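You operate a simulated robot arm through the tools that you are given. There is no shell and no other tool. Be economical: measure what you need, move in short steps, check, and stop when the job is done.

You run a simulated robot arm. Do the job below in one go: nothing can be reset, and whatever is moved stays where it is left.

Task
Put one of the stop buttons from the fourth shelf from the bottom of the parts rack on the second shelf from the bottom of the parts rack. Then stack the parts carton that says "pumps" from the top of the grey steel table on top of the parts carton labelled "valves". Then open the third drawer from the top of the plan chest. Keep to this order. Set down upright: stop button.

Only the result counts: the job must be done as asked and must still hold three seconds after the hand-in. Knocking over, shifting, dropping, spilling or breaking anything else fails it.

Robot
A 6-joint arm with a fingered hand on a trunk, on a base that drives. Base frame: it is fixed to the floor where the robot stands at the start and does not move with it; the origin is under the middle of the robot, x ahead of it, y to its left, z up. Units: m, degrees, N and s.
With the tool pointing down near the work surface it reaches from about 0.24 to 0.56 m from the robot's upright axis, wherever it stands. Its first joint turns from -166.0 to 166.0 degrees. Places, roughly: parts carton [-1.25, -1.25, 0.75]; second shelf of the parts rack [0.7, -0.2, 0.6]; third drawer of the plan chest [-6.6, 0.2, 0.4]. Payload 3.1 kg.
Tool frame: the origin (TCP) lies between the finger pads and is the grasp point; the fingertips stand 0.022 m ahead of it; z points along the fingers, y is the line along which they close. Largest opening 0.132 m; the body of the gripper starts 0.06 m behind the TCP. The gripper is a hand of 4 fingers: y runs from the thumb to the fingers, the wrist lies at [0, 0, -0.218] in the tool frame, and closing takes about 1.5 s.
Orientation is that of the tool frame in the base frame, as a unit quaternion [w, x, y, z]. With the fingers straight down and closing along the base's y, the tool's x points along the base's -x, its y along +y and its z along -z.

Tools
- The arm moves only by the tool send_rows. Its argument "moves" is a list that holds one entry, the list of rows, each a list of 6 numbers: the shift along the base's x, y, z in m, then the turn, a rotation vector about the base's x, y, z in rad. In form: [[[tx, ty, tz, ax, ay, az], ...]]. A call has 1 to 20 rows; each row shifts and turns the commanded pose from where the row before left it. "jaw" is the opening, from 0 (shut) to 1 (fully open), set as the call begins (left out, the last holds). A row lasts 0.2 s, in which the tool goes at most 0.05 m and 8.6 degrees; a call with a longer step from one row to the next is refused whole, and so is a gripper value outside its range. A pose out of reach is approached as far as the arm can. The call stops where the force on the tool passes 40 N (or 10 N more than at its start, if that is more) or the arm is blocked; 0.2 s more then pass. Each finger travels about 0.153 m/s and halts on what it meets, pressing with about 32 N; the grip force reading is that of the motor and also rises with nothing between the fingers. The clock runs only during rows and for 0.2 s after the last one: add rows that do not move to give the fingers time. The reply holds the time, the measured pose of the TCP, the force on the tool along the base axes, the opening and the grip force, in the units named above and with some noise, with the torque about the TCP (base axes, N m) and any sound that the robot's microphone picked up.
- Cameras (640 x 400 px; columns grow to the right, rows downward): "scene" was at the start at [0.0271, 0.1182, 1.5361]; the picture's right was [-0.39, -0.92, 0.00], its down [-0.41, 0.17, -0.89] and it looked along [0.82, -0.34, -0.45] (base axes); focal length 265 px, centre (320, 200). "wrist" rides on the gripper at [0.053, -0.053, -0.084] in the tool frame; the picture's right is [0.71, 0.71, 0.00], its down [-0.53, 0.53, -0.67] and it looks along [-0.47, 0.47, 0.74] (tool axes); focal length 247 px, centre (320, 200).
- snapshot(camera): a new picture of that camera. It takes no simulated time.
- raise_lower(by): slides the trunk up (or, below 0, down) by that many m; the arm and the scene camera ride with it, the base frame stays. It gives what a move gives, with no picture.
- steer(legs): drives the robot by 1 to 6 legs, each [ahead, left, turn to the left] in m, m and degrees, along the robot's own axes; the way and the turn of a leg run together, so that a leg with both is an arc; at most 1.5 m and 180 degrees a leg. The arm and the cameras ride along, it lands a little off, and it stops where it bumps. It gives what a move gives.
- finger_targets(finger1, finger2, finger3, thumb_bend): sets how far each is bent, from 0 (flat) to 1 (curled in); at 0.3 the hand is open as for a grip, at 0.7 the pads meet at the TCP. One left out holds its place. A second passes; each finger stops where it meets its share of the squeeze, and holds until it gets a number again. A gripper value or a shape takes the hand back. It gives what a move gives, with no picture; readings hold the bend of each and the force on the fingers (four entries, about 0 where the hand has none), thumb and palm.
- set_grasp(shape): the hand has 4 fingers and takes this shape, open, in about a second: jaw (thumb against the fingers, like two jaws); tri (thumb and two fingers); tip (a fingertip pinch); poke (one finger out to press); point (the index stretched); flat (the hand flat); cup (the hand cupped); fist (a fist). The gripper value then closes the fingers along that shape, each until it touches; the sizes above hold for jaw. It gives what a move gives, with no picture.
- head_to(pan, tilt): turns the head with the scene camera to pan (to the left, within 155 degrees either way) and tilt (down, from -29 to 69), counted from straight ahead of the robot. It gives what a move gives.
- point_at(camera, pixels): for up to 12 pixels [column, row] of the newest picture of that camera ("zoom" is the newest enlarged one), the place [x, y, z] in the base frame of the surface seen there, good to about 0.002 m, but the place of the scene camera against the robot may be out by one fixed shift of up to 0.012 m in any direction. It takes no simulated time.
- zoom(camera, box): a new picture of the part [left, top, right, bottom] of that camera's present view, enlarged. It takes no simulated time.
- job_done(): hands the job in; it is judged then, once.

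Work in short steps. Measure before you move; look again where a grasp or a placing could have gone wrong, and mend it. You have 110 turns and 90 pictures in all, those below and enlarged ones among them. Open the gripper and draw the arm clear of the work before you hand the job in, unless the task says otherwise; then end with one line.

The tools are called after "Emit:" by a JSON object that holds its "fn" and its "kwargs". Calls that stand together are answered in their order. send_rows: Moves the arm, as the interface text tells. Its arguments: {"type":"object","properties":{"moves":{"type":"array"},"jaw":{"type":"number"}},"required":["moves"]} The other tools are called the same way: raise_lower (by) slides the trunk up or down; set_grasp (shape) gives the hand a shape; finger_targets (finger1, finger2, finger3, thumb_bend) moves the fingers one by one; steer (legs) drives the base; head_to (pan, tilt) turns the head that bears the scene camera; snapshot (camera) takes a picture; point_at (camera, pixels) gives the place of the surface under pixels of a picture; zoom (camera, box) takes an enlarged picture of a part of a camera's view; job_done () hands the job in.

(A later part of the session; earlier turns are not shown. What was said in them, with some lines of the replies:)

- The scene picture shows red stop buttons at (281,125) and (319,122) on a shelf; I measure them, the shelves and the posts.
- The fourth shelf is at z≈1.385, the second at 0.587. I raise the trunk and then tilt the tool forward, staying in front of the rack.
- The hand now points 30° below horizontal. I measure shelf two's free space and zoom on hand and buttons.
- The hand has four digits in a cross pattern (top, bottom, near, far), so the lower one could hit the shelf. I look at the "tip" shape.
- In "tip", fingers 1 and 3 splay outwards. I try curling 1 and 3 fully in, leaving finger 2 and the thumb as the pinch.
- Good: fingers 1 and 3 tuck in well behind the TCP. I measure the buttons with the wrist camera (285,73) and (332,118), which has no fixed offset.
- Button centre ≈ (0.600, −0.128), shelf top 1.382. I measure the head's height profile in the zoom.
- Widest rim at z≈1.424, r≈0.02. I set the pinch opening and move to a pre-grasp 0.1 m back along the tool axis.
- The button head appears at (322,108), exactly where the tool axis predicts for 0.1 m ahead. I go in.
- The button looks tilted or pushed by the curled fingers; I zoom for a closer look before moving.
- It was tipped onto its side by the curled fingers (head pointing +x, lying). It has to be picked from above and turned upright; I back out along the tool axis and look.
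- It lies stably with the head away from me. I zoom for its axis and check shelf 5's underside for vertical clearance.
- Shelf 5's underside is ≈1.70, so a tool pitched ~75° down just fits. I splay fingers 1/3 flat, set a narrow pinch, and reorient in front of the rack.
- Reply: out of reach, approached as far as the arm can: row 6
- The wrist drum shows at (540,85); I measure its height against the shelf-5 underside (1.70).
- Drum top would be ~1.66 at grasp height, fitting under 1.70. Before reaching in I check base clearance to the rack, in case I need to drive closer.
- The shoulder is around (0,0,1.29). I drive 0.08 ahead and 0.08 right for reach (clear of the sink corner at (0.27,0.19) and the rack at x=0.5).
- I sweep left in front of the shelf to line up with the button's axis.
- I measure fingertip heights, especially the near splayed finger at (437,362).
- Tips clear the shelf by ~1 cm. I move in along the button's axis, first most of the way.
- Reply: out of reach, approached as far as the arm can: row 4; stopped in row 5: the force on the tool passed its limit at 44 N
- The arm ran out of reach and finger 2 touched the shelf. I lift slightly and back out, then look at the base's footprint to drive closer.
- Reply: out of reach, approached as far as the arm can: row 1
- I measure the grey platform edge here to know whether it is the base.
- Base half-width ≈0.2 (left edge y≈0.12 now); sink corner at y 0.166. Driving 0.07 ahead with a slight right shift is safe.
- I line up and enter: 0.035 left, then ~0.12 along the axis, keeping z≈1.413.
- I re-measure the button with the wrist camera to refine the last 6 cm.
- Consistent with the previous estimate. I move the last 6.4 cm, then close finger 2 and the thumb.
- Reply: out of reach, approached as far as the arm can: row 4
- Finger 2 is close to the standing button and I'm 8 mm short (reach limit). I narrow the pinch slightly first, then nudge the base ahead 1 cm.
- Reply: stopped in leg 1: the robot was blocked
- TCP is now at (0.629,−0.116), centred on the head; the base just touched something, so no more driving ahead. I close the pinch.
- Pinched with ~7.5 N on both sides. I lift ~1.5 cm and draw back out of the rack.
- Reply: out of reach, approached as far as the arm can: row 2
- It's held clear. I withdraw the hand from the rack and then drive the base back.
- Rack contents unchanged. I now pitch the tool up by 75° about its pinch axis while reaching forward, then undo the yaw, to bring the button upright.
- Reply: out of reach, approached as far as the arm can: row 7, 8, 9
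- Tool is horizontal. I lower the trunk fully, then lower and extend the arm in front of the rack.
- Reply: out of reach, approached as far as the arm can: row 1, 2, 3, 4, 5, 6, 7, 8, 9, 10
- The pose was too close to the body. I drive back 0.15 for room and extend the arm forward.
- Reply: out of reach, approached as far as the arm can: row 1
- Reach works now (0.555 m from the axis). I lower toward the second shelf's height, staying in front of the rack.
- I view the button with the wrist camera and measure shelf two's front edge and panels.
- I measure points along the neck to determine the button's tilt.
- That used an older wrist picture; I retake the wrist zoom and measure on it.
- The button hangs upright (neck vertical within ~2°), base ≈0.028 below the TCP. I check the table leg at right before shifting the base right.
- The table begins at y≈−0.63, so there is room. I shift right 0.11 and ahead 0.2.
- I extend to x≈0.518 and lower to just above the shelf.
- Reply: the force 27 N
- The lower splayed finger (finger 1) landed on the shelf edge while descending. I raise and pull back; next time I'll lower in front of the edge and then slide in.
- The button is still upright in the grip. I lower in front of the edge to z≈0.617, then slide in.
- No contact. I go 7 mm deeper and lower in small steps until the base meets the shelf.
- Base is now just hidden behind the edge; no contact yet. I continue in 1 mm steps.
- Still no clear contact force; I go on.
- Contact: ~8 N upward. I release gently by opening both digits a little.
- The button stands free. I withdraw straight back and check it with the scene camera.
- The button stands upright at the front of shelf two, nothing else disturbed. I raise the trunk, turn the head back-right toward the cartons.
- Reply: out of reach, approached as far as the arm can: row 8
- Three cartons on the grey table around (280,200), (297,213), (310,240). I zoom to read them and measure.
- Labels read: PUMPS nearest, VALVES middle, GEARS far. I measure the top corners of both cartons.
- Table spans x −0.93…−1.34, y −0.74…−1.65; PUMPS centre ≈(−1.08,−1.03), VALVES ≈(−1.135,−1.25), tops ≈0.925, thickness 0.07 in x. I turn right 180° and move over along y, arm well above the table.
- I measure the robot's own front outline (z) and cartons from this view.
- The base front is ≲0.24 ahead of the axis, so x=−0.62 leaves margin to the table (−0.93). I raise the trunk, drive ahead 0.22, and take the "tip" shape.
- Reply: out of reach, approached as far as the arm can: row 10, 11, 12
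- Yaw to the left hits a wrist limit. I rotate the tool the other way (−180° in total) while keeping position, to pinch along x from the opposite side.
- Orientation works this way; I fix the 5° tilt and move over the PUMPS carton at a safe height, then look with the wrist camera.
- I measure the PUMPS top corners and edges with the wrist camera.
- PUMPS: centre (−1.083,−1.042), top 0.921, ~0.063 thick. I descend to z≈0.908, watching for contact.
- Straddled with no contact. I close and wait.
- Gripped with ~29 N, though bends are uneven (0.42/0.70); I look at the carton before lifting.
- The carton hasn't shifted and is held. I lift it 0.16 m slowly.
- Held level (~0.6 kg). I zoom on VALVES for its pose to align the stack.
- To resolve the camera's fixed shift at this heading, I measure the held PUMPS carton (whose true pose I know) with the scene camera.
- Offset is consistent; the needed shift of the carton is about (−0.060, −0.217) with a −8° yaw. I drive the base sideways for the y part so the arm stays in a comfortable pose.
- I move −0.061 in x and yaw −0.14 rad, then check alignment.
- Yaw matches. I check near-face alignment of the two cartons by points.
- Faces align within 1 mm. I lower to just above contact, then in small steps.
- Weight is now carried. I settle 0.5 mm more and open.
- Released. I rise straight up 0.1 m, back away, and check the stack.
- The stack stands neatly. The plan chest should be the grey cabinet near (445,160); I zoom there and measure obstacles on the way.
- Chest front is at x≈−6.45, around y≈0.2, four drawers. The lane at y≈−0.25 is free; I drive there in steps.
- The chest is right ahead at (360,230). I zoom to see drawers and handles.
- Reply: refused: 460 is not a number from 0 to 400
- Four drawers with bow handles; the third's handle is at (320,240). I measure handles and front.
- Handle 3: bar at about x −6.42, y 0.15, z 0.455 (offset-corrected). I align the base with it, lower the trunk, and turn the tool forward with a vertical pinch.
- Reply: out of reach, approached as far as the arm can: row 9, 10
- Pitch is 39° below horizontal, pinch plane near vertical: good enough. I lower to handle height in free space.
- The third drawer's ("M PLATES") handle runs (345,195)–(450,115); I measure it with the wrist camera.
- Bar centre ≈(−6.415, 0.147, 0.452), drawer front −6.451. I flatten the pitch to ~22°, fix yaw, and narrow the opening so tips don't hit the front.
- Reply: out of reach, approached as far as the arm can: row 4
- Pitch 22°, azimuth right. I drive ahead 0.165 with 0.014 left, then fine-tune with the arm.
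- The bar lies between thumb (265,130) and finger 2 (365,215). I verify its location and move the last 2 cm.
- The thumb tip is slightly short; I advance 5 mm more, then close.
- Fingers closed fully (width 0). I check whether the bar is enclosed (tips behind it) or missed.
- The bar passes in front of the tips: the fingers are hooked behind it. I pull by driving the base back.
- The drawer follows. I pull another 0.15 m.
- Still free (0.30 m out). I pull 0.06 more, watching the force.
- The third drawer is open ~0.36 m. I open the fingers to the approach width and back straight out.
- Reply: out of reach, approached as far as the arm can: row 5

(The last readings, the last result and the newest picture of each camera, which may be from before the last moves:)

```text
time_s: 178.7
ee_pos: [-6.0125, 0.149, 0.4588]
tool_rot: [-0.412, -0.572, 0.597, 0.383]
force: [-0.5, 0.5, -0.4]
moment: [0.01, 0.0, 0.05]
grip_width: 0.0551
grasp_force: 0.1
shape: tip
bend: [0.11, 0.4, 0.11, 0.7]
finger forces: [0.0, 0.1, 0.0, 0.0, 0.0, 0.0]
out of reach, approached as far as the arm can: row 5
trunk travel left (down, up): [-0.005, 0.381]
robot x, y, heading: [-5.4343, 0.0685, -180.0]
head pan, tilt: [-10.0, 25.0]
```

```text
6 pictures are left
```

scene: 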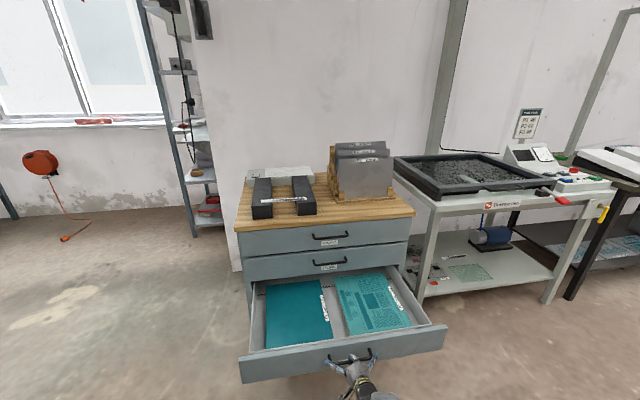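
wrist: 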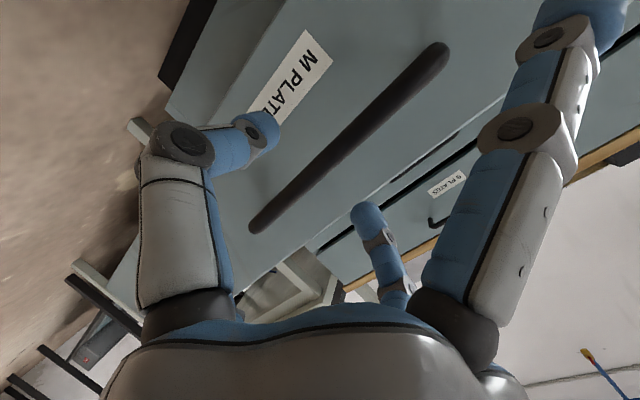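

Fingers are clear of the handle. I drive back, open the hand and check the drawer.

Emit:
{"fn": "steer", "kwargs": {"legs": [[-0.35, 0, 0]]}}

Emit:
{"fn": "set_grasp", "kwargs": {"shape": "jaw"}}

Emit:
{"fn": "snapshot", "kwargs": {"camera": "scene"}}

Emit:
{"fn": "point_at", "kwargs": {"camera": "scene", "pixels": [[330, 310], [340, 200], [300, 290]]}}

```text
time_s: 181.0
ee_pos: [-5.6653, 0.1519, 0.4585]
tool_rot: [-0.411, -0.571, 0.598, 0.384]
force: [0.7, 0.9, 0.0]
moment: [-0.01, -0.01, 0.03]
grip_width: 0.055
grasp_force: 0.0
shape: tip
bend: [0.11, 0.4, 0.11, 0.7]
finger forces: [0.0, 0.0, 0.0, 0.0, 0.0, 0.1]
trunk travel left (down, up): [-0.005, 0.381]
robot x, y, heading: [-5.0865, 0.0679, -180.2]
head pan, tilt: [-10.0, 25.0]
```

```text
time_s: 181.9
ee_pos: [-5.6658, 0.1511, 0.4593]
tool_rot: [-0.411, -0.572, 0.599, 0.383]
force: [-0.3, -0.4, 0.7]
moment: [0.01, -0.01, -0.04]
grip_width: 0.1321
grasp_force: 0.0
shape: jaw
bend: [0.3, 0.3, 0.3, 0.3]
finger forces: [0.1, 0.0, 0.1, 0.0, 0.0, 0.0]
trunk travel left (down, up): [-0.005, 0.381]
robot x, y, heading: [-5.0907, 0.0688, -180.0]
head pan, tilt: [-10.0, 25.0]
```

```text
5 pictures are left
```

scene: 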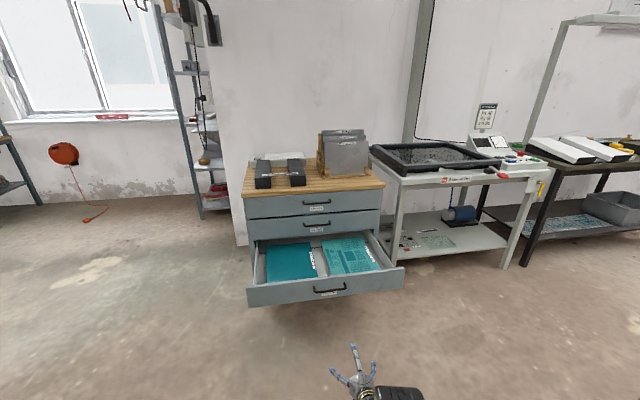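

```text
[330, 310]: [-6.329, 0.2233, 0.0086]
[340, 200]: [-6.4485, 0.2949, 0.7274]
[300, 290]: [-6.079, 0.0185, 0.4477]
```

The third drawer stays open by ~0.37 m, the stack and button were verified earlier, and the arm is clear. I hand the job in.

Emit:
{"fn": "job_done", "kwargs": {}}

```text
The job is handed in.
```

The job is handed in: one stop button stands upright near the front edge of the rack's second shelf, the "pumps" carton is stacked on "valves", and the plan chest's third drawer is open about 0.37 m. I tipped that same stop button over on the fourth shelf while first trying to grasp it, then picked it up and set it upright. I last saw the button and the stack when I left each of them, and did not check again from the plan chest.
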